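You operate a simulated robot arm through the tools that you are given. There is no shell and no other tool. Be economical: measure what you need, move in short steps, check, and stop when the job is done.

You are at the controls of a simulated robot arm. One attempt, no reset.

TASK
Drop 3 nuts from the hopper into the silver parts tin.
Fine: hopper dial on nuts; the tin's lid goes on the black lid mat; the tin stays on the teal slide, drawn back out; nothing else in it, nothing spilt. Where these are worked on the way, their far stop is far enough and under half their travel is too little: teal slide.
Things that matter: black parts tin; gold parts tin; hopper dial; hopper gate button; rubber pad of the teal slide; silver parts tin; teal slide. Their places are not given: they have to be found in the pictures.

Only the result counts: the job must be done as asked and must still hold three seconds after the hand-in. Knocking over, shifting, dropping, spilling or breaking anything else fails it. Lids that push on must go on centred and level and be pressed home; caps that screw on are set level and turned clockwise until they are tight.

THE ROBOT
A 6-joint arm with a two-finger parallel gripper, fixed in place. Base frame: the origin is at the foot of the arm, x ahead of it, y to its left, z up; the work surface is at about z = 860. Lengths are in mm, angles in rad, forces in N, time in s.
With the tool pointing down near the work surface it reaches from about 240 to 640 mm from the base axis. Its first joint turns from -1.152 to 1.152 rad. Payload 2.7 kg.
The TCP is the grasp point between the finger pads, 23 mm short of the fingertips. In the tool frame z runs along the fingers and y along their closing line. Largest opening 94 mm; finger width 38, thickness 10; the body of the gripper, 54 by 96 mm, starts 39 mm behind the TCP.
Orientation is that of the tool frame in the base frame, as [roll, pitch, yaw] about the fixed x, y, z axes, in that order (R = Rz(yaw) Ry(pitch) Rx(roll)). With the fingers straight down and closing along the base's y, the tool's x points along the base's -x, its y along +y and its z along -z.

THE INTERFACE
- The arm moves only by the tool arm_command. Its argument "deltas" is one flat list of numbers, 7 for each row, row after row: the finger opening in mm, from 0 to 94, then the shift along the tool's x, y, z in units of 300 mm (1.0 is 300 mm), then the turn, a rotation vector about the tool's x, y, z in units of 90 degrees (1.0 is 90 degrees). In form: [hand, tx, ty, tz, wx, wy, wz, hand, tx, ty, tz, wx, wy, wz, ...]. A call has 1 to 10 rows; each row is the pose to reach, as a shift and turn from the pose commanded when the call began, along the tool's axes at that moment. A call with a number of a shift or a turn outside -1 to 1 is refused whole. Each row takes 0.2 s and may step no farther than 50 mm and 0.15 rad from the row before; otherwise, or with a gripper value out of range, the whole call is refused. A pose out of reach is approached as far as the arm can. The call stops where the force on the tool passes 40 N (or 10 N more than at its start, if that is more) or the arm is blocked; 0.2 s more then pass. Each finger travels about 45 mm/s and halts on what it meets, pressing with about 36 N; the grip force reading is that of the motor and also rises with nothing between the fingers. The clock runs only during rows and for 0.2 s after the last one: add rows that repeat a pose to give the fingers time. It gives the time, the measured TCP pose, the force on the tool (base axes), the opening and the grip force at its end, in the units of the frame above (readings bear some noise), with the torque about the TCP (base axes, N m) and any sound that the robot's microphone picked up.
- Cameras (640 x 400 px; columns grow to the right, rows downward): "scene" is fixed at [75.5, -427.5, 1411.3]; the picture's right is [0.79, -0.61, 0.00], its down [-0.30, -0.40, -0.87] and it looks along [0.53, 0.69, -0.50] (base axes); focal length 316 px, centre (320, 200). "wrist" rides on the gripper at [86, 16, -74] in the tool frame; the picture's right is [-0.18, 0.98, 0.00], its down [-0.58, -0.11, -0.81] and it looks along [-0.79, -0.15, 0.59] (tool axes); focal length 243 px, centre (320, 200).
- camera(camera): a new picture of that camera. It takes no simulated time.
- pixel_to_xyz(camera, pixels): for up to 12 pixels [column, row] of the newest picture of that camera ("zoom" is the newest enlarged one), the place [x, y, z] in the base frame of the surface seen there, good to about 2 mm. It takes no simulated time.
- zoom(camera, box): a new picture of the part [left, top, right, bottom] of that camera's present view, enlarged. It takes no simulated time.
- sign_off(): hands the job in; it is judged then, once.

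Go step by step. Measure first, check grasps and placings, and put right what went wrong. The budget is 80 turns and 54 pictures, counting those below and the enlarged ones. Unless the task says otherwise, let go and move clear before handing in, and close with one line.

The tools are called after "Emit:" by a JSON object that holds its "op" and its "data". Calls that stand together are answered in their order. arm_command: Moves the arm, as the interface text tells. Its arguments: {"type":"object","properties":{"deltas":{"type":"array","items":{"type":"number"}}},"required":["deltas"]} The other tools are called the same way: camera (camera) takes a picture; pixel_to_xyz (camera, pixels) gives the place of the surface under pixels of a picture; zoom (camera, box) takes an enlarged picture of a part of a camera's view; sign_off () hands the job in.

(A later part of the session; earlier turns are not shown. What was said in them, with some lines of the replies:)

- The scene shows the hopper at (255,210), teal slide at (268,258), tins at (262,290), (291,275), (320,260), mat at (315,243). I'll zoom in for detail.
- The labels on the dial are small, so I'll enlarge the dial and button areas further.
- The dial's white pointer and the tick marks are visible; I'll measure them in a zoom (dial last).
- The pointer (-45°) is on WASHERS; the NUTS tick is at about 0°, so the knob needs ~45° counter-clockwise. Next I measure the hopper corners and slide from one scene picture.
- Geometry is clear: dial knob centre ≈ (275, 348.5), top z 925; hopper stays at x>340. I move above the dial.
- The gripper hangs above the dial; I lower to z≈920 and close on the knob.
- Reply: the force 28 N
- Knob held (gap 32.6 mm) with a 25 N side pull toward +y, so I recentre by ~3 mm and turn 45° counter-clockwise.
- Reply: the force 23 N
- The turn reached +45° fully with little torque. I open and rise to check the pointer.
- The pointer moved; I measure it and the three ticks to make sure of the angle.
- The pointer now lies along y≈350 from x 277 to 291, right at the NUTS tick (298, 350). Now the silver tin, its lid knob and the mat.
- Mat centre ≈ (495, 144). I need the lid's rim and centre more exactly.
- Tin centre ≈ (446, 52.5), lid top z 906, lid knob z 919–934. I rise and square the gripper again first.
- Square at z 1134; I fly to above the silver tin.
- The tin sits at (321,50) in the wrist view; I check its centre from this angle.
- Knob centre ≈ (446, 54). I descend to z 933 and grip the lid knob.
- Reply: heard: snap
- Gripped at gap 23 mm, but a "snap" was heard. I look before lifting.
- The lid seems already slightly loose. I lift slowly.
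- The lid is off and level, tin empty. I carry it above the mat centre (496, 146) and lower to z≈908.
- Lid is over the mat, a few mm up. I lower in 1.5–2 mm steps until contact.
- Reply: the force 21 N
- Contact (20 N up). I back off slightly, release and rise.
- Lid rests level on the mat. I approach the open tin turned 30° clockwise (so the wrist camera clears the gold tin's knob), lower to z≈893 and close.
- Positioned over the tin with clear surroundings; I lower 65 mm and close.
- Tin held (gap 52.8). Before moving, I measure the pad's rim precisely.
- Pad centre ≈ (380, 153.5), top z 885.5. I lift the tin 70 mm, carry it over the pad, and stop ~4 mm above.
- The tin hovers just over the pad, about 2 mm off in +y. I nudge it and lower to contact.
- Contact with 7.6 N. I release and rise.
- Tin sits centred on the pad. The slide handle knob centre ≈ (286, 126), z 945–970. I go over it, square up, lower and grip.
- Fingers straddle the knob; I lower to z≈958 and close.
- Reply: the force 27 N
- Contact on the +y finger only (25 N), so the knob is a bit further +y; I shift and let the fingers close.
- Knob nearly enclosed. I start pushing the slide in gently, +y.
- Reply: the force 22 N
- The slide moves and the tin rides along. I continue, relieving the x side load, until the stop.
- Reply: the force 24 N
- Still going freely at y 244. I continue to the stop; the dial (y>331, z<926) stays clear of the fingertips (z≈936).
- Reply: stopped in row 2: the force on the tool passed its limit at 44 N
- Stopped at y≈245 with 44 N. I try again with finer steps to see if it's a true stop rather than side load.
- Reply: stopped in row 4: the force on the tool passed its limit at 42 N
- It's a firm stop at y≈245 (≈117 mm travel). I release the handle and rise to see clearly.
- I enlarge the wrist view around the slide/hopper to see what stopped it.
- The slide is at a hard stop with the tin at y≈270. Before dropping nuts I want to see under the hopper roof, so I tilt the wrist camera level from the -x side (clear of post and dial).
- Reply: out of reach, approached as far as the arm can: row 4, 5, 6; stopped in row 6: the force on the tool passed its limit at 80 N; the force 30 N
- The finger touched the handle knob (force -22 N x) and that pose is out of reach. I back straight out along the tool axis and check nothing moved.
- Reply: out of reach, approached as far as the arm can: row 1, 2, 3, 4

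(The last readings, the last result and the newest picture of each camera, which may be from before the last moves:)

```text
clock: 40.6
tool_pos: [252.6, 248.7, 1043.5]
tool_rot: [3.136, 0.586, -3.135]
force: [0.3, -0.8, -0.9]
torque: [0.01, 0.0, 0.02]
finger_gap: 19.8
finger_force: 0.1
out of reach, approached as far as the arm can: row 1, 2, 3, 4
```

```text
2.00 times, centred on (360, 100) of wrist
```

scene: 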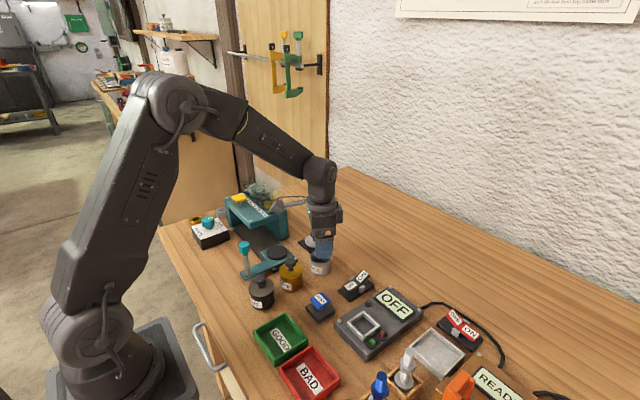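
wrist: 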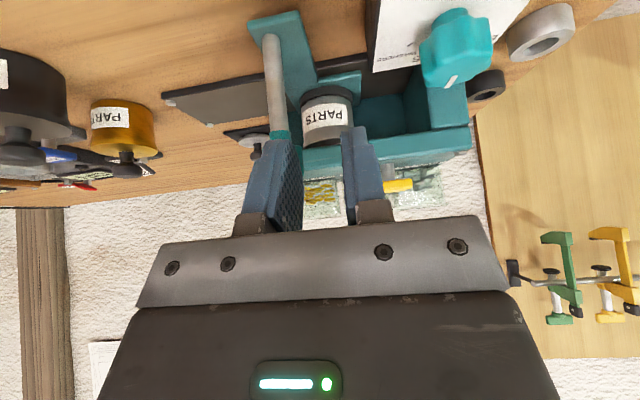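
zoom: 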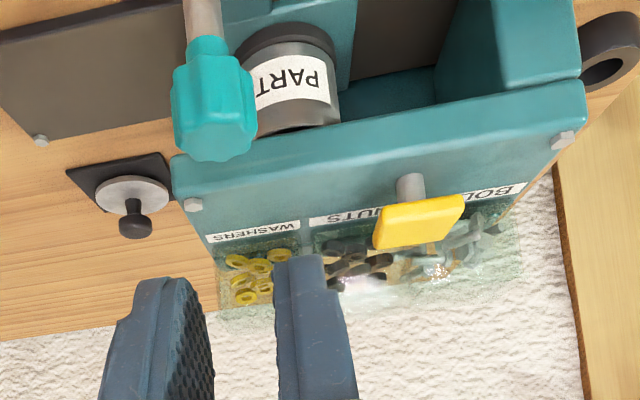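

Everything undisturbed; slide and tin in place. I re-square the tool upward and measure the button.

Emit:
{"op": "arm_command", "data": {"deltas": [20, 0, 0, -0.02, 0, 0.09, 0, 20, 0, 0, -0.04, 0, 0.18, 0, 20, 0, 0, -0.06, 0, 0.27, 0, 20, 0, 0, -0.08, 0, 0.35, 0, 20, 0, 0, -0.08, 0, 0.374, 0, 0, 0, 0, -0.08, 0, 0.374, 0]}}

Emit:
{"op": "zoom", "data": {"camera": "scene", "box": [225, 190, 257, 210]}}

Emit:
{"op": "pixel_to_xyz", "data": {"camera": "zoom", "pixels": [[140, 120], [300, 60], [420, 120], [240, 190], [270, 120], [250, 210], [280, 290]]}}

```text
clock: 42.0
tool_pos: [239.5, 246.0, 1062.3]
tool_rot: [3.136, -0.004, -3.135]
force: [0.2, -0.6, 0.1]
torque: [0.0, -0.01, 0.02]
finger_gap: 0.1
finger_force: 15.6
```

```text
16.00 times, centred on (241, 200) of scene
```

zoom: 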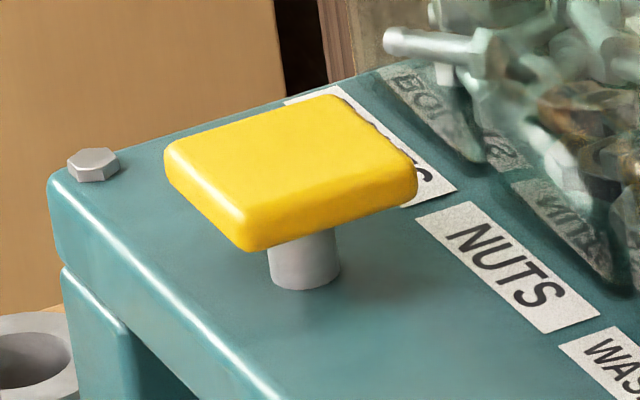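

```text
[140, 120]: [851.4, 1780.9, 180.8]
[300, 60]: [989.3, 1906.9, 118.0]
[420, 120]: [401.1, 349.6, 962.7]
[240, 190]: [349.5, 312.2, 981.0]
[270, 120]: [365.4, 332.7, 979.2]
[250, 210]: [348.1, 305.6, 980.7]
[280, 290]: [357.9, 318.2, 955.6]
```

Emit:
{"op": "pixel_to_xyz", "data": {"camera": "zoom", "pixels": [[180, 148], [335, 100], [408, 168], [245, 220], [290, 158]]}}

```text
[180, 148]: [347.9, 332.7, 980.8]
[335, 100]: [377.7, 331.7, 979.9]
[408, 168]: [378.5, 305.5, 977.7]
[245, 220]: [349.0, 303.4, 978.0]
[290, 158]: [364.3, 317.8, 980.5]
```

Button centre ≈ (363, 318), top z 980. I move above it with closed fingers.

Emit:
{"op": "arm_command", "data": {"deltas": [0, -0.1, 0.06, 0, 0, 0, 0, 0, -0.2, 0.12, 0, 0, 0, 0, 0, -0.3, 0.18, 0, 0, 0, 0, 0, -0.405, 0.24, 0, 0, 0, 0, 0, -0.405, 0.24, 0.08, 0, 0, 0, 0, -0.405, 0.24, 0.15, 0, 0, 0, 0, -0.405, 0.24, 0.15, 0, 0, 0]}}

Emit:
{"op": "zoom", "data": {"camera": "scene", "box": [192, 150, 304, 220]}}

```text
clock: 43.6
tool_pos: [358.9, 320.2, 1016.7]
tool_rot: [3.135, -0.002, -3.135]
force: [0.2, 0.0, -0.5]
torque: [0.02, 0.01, -0.01]
finger_gap: 0.0
finger_force: 36.4
```

```text
5.71 times, centred on (248, 185) of scene
```

zoom: 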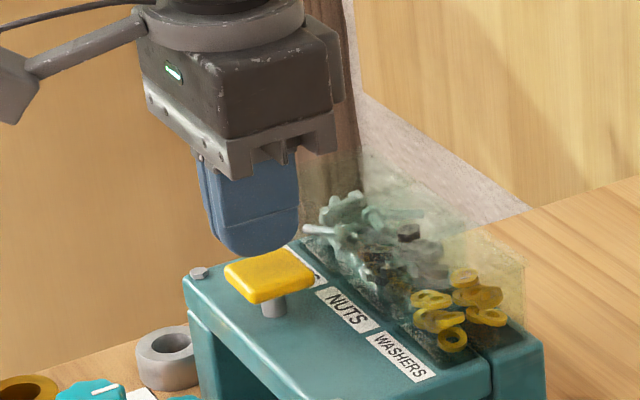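

Fingertips are ~14 mm above the button. I press down slowly, listening.

Emit:
{"op": "arm_command", "data": {"deltas": [0, 0, 0, 0.03, 0, 0, 0, 0, 0, 0, 0.042, 0, 0, 0, 0, 0, 0, 0.05, 0, 0, 0, 0, 0, 0, 0.057, 0, 0, 0, 0, 0, 0, 0.064, 0, 0, 0]}}

```text
clock: 44.8
tool_pos: [359.5, 318.2, 997.5]
tool_rot: [3.137, -0.002, -3.133]
force: [-0.2, -1.1, 2.2]
torque: [-0.01, -0.03, -0.02]
finger_gap: 0.0
finger_force: 36.2
```

Button depressed ~5 mm with light force, no sound yet. I press further in small steps.

Emit:
{"op": "arm_command", "data": {"deltas": [0, 0, 0, 0.007, 0, 0, 0, 0, 0, 0, 0.014, 0, 0, 0]}}

```text
clock: 45.4
tool_pos: [359.5, 320.8, 994.6]
tool_rot: [3.137, -0.002, -3.136]
force: [0.1, 0.2, 0.9]
torque: [0.01, -0.02, -0.03]
finger_gap: 0.0
finger_force: 35.8
heard: click
```

A click. I let the button up fully and look for the result.

Emit:
{"op": "arm_command", "data": {"deltas": [0, 0, 0, -0.03, 0, 0, 0, 0, 0, 0, -0.07, 0, 0, 0, 0, 0, 0, -0.07, 0, 0, 0, 0, 0, 0, -0.07, 0, 0, 0]}}

Emit:
{"op": "zoom", "data": {"camera": "scene", "box": [192, 180, 304, 250]}}

```text
clock: 46.4
tool_pos: [359.7, 321.0, 1016.1]
tool_rot: [3.139, -0.002, -3.135]
force: [-0.2, 0.1, -0.5]
torque: [0.0, -0.01, 0.05]
finger_gap: 0.1
finger_force: 36.5
```

```text
5.71 times, centred on (248, 215) of scene
```

zoom: 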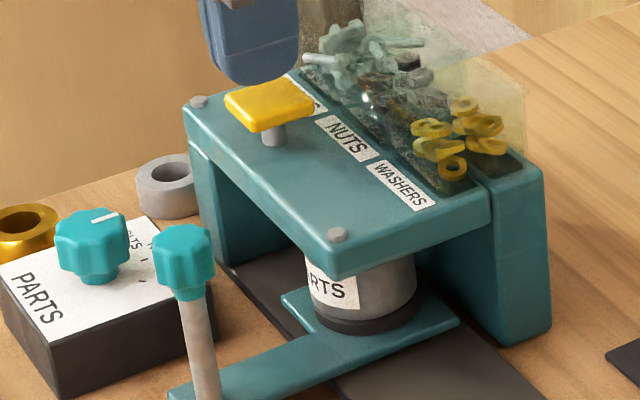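

No spill visible. Second press: same depth, then release fully.

Emit:
{"op": "arm_command", "data": {"deltas": [0, 0, 0, 0.035, 0, 0, 0, 0, 0, 0, 0.055, 0, 0, 0, 0, 0, 0, 0.065, 0, 0, 0, 0, 0, 0, 0.072, 0, 0, 0, 0, 0, 0, 0.072, 0, 0, 0, 0, 0, 0, 0.035, 0, 0, 0, 0, 0, 0, 0, 0, 0, 0, 0, 0, 0, 0, 0, 0, 0, 0, 0, 0, 0, 0, 0, 0]}}

Emit:
{"op": "zoom", "data": {"camera": "wrist", "box": [160, 0, 480, 200]}}

```text
clock: 48.4
tool_pos: [359.3, 319.1, 1016.6]
tool_rot: [3.138, -0.004, -3.136]
force: [0.7, 0.3, -0.2]
torque: [-0.01, -0.01, 0.02]
finger_gap: 0.0
finger_force: 36.3
heard: click
```

```text
2.00 times, centred on (320, 100) of wrist
```

zoom: 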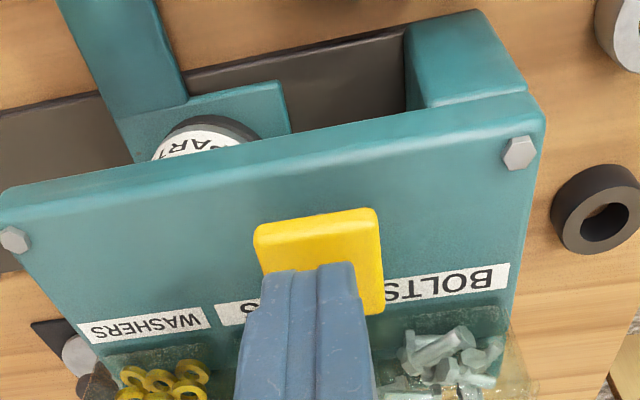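

One click again, and no loose nuts visible on the rail. Third press.

Emit:
{"op": "arm_command", "data": {"deltas": [0, 0, 0, 0.035, 0, 0, 0, 0, 0, 0, 0.055, 0, 0, 0, 0, 0, 0, 0.065, 0, 0, 0, 0, 0, 0, 0.072, 0, 0, 0, 0, 0, 0, 0.072, 0, 0, 0, 0, 0, 0, 0.035, 0, 0, 0, 0, 0, 0, 0, 0, 0, 0, 0, 0, 0, 0, 0, 0, 0, 0, 0, 0, 0, 0, 0, 0]}}

```text
clock: 50.4
tool_pos: [358.9, 318.8, 1015.3]
tool_rot: [3.137, -0.002, -3.136]
force: [0.2, -0.1, -0.4]
torque: [0.01, -0.01, 0.03]
finger_gap: 0.0
finger_force: 35.7
heard: click
```

Three clicks. I return above the handle knob (286, 246), opening the fingers.

Emit:
{"op": "arm_command", "data": {"deltas": [0, 0, 0, -0.12, 0, 0, 0, 20, 0.082, -0.082, -0.12, 0, 0, 0, 60, 0.163, -0.163, -0.12, 0, 0, 0, 60, 0.245, -0.244, -0.12, 0, 0, 0, 60, 0.245, -0.244, -0.12, 0, 0, 0, 60, 0.245, -0.244, -0.05, 0, 0, 0, 60, 0.245, -0.244, 0.04, 0, 0, 0, 60, 0.245, -0.244, 0.04, 0, 0, 0]}}

Emit:
{"op": "zoom", "data": {"camera": "scene", "box": [192, 180, 304, 250]}}

```text
clock: 52.2
tool_pos: [288.2, 246.2, 1002.5]
tool_rot: [3.138, -0.001, -3.134]
force: [-0.4, 0.3, -0.3]
torque: [-0.01, -0.01, -0.01]
finger_gap: 60.0
finger_force: 0.1
```

```text
5.71 times, centred on (248, 215) of scene
```

zoom: 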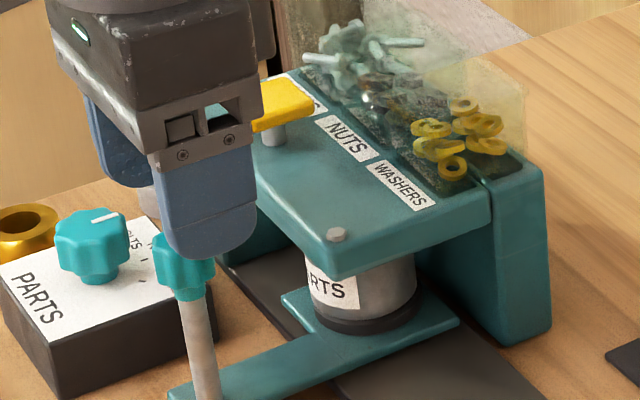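

Aligned over the knob; lower to 958 and grip.

Emit:
{"op": "arm_command", "data": {"deltas": [60, 0.006, 0, 0.07, 0, 0, 0, 60, 0.006, 0, 0.147, 0, 0, 0, 60, 0.006, 0, 0.147, 0, 0, 0, 22, 0.006, 0, 0.147, 0, 0, 0, 22, 0.006, 0, 0.147, 0, 0, 0, 22, 0.006, 0, 0.147, 0, 0, 0, 22, 0.006, 0, 0.147, 0, 0, 0, 22, 0.006, 0, 0.147, 0, 0, 0]}}

```text
clock: 54.0
tool_pos: [285.4, 246.0, 958.4]
tool_rot: [3.137, -0.002, -3.135]
force: [1.0, -10.0, -1.1]
torque: [-0.07, 0.1, 0.0]
finger_gap: 26.5
finger_force: 4.5
```

Knob enclosed. I draw the slide gently out, -y.

Emit:
{"op": "arm_command", "data": {"deltas": [22, 0, -0.004, 0, 0, 0, 0, 22, 0, -0.015, 0, 0, 0, 0, 22, 0, -0.035, 0, 0, 0, 0, 22, 0, -0.06, 0, 0, 0, 0, 22, 0, -0.085, 0, 0, 0, 0, 22, 0, -0.11, 0, 0, 0, 0, 22, 0, -0.135, 0, 0, 0, 0, 22, 0, -0.16, 0, 0, 0, 0, 22, 0, -0.18, 0, 0, 0, 0, 22, 0, -0.19, 0, 0, 0, 0]}}

Emit:
{"op": "zoom", "data": {"camera": "scene", "box": [208, 190, 320, 260]}}

```text
clock: 56.2
tool_pos: [285.0, 187.2, 960.1]
tool_rot: [3.137, -0.002, -3.133]
force: [-9.4, 0.2, 26.9]
torque: [0.06, -0.56, 0.17]
finger_gap: 24.6
finger_force: 45.0
```

```text
5.71 times, centred on (264, 225) of scene
```

zoom: 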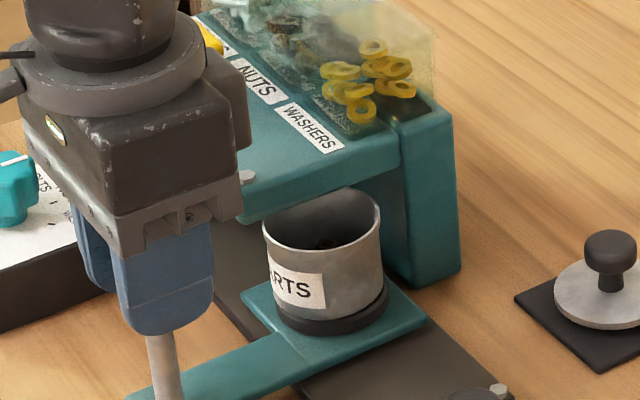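

The slide comes out with something dark in the tin. I relieve the vertical load and continue to the front stop.

Emit:
{"op": "arm_command", "data": {"deltas": [22, 0, -0.004, -0.006, 0, 0, 0, 22, 0, -0.02, -0.006, 0, 0, 0, 22, 0, -0.045, -0.006, 0, 0, 0, 22, 0, -0.07, -0.006, 0, 0, 0, 22, 0, -0.095, -0.006, 0, 0, 0, 22, 0, -0.12, -0.006, 0, 0, 0, 22, 0, -0.145, -0.006, 0, 0, 0, 22, 0, -0.165, -0.006, 0, 0, 0, 22, 0, -0.18, -0.006, 0, 0, 0, 22, 0, -0.19, -0.006, 0, 0, 0]}}

Emit:
{"op": "zoom", "data": {"camera": "scene", "box": [224, 210, 320, 270]}}

```text
clock: 58.4
tool_pos: [286.1, 130.8, 958.6]
tool_rot: [3.139, -0.004, -3.134]
force: [0.5, 0.9, -30.7]
torque: [-0.02, 0.26, 0.07]
finger_gap: 24.6
finger_force: 44.6
```

```text
6.67 times, centred on (272, 240) of scene
```

zoom: 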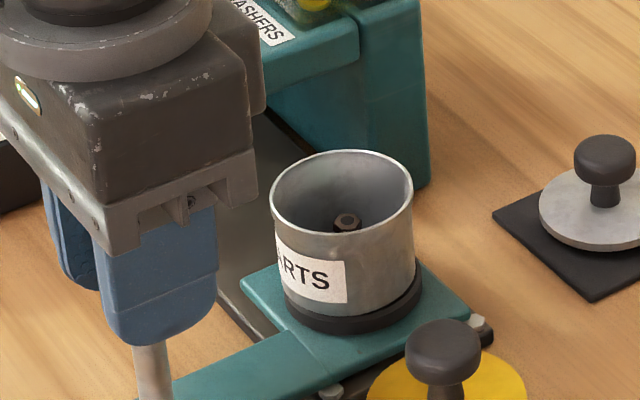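

At least one nut is visible at (347,222). I nudge the last mm to the stop, release, rise, and look into the tin.

Emit:
{"op": "arm_command", "data": {"deltas": [22, 0, -0.004, 0.005, 0, 0, 0, 22, 0, -0.008, 0.005, 0, 0, 0, 22, 0, -0.011, 0.005, 0, 0, 0]}}

```text
clock: 59.2
tool_pos: [283.8, 130.0, 958.6]
tool_rot: [3.135, 0.0, -3.134]
force: [-20.2, 21.4, 3.6]
torque: [0.09, 1.27, 0.11]
finger_gap: 24.6
finger_force: 45.0
```

At the front stop. Release and rise.

Emit:
{"op": "arm_command", "data": {"deltas": [60, 0, 0.007, 0, 0, 0, 0, 60, 0, 0.007, 0, 0, 0, 0, 60, 0, 0.007, 0, 0, 0, 0, 60, 0, 0.007, 0, 0, 0, 0, 60, 0, 0.007, -0.1, 0, 0, 0, 60, 0, 0.007, -0.22, 0, 0, 0, 60, 0, 0.007, -0.34, 0, 0, 0, 60, 0, 0.007, -0.48, 0, 0, 0]}}

```text
clock: 61.0
tool_pos: [285.0, 127.7, 1101.5]
tool_rot: [3.139, -0.003, -3.134]
force: [-0.4, 0.3, 0.3]
torque: [0.02, 0.0, -0.02]
finger_gap: 60.1
finger_force: 0.0
```

Now over the tin to look inside with the wrist camera.

Emit:
{"op": "arm_command", "data": {"deltas": [90, -0.1, 0.03, 0, 0, 0, 0, 90, -0.2, 0.06, 0, 0, 0, 0, 90, -0.317, 0.085, 0.05, 0, 0, 0, 90, -0.317, 0.085, 0.05, 0, 0, 0]}}

Emit:
{"op": "zoom", "data": {"camera": "wrist", "box": [256, 10, 384, 90]}}

Emit:
{"op": "camera", "data": {"camera": "wrist"}}

```text
clock: 62.0
tool_pos: [379.8, 155.3, 1088.1]
tool_rot: [3.136, -0.001, -3.136]
force: [0.4, -0.1, -0.9]
torque: [-0.01, -0.01, 0.0]
finger_gap: 89.9
finger_force: 0.1
```

```text
5.00 times, centred on (320, 50) of wrist
```

zoom: 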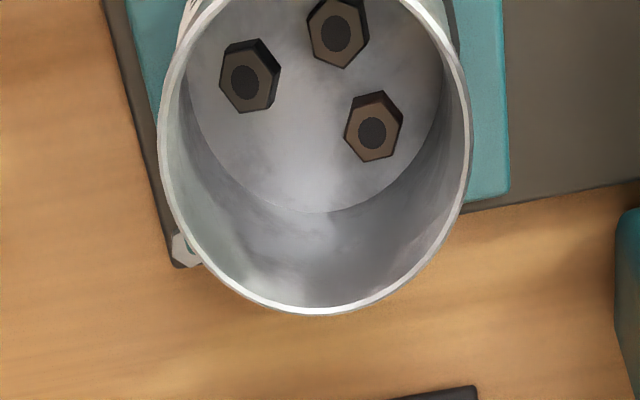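

```text
12 pictures are left
```

wrist: 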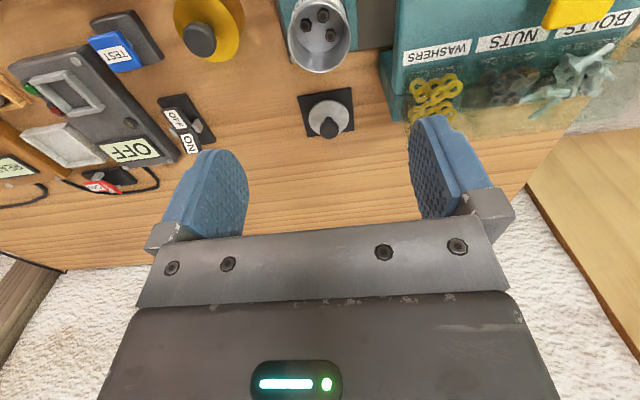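

Exactly three nuts lie in the tin. One last check of the dial, slide and surroundings.

Emit:
{"op": "zoom", "data": {"camera": "scene", "box": [184, 180, 344, 280]}}

```text
4.00 times, centred on (264, 230) of scene
```

zoom: 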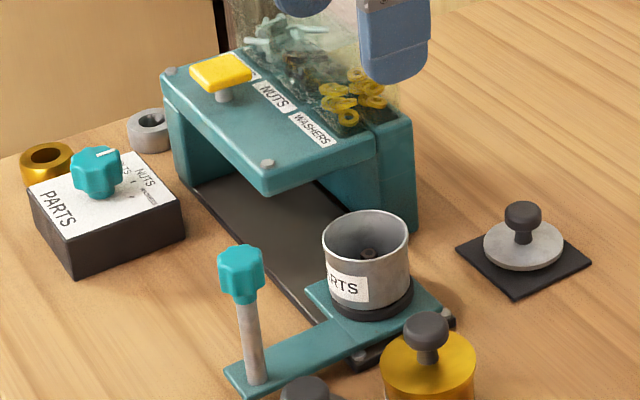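

The dial is on NUTS, the lid is on the mat, the slide is out with the tin on it, and nothing is spilt. The gripper is clear, so I hand in.

Emit:
{"op": "sign_off", "data": {}}

```text
The job is handed in.
```

The job is handed in: three nuts are in the silver tin on the drawn-out teal slide, its lid is on the black mat, and the hopper dial is on nuts. On the way, a finger bumped the slide's handle knob at up to 80 N; nothing looked moved in the pictures afterwards.
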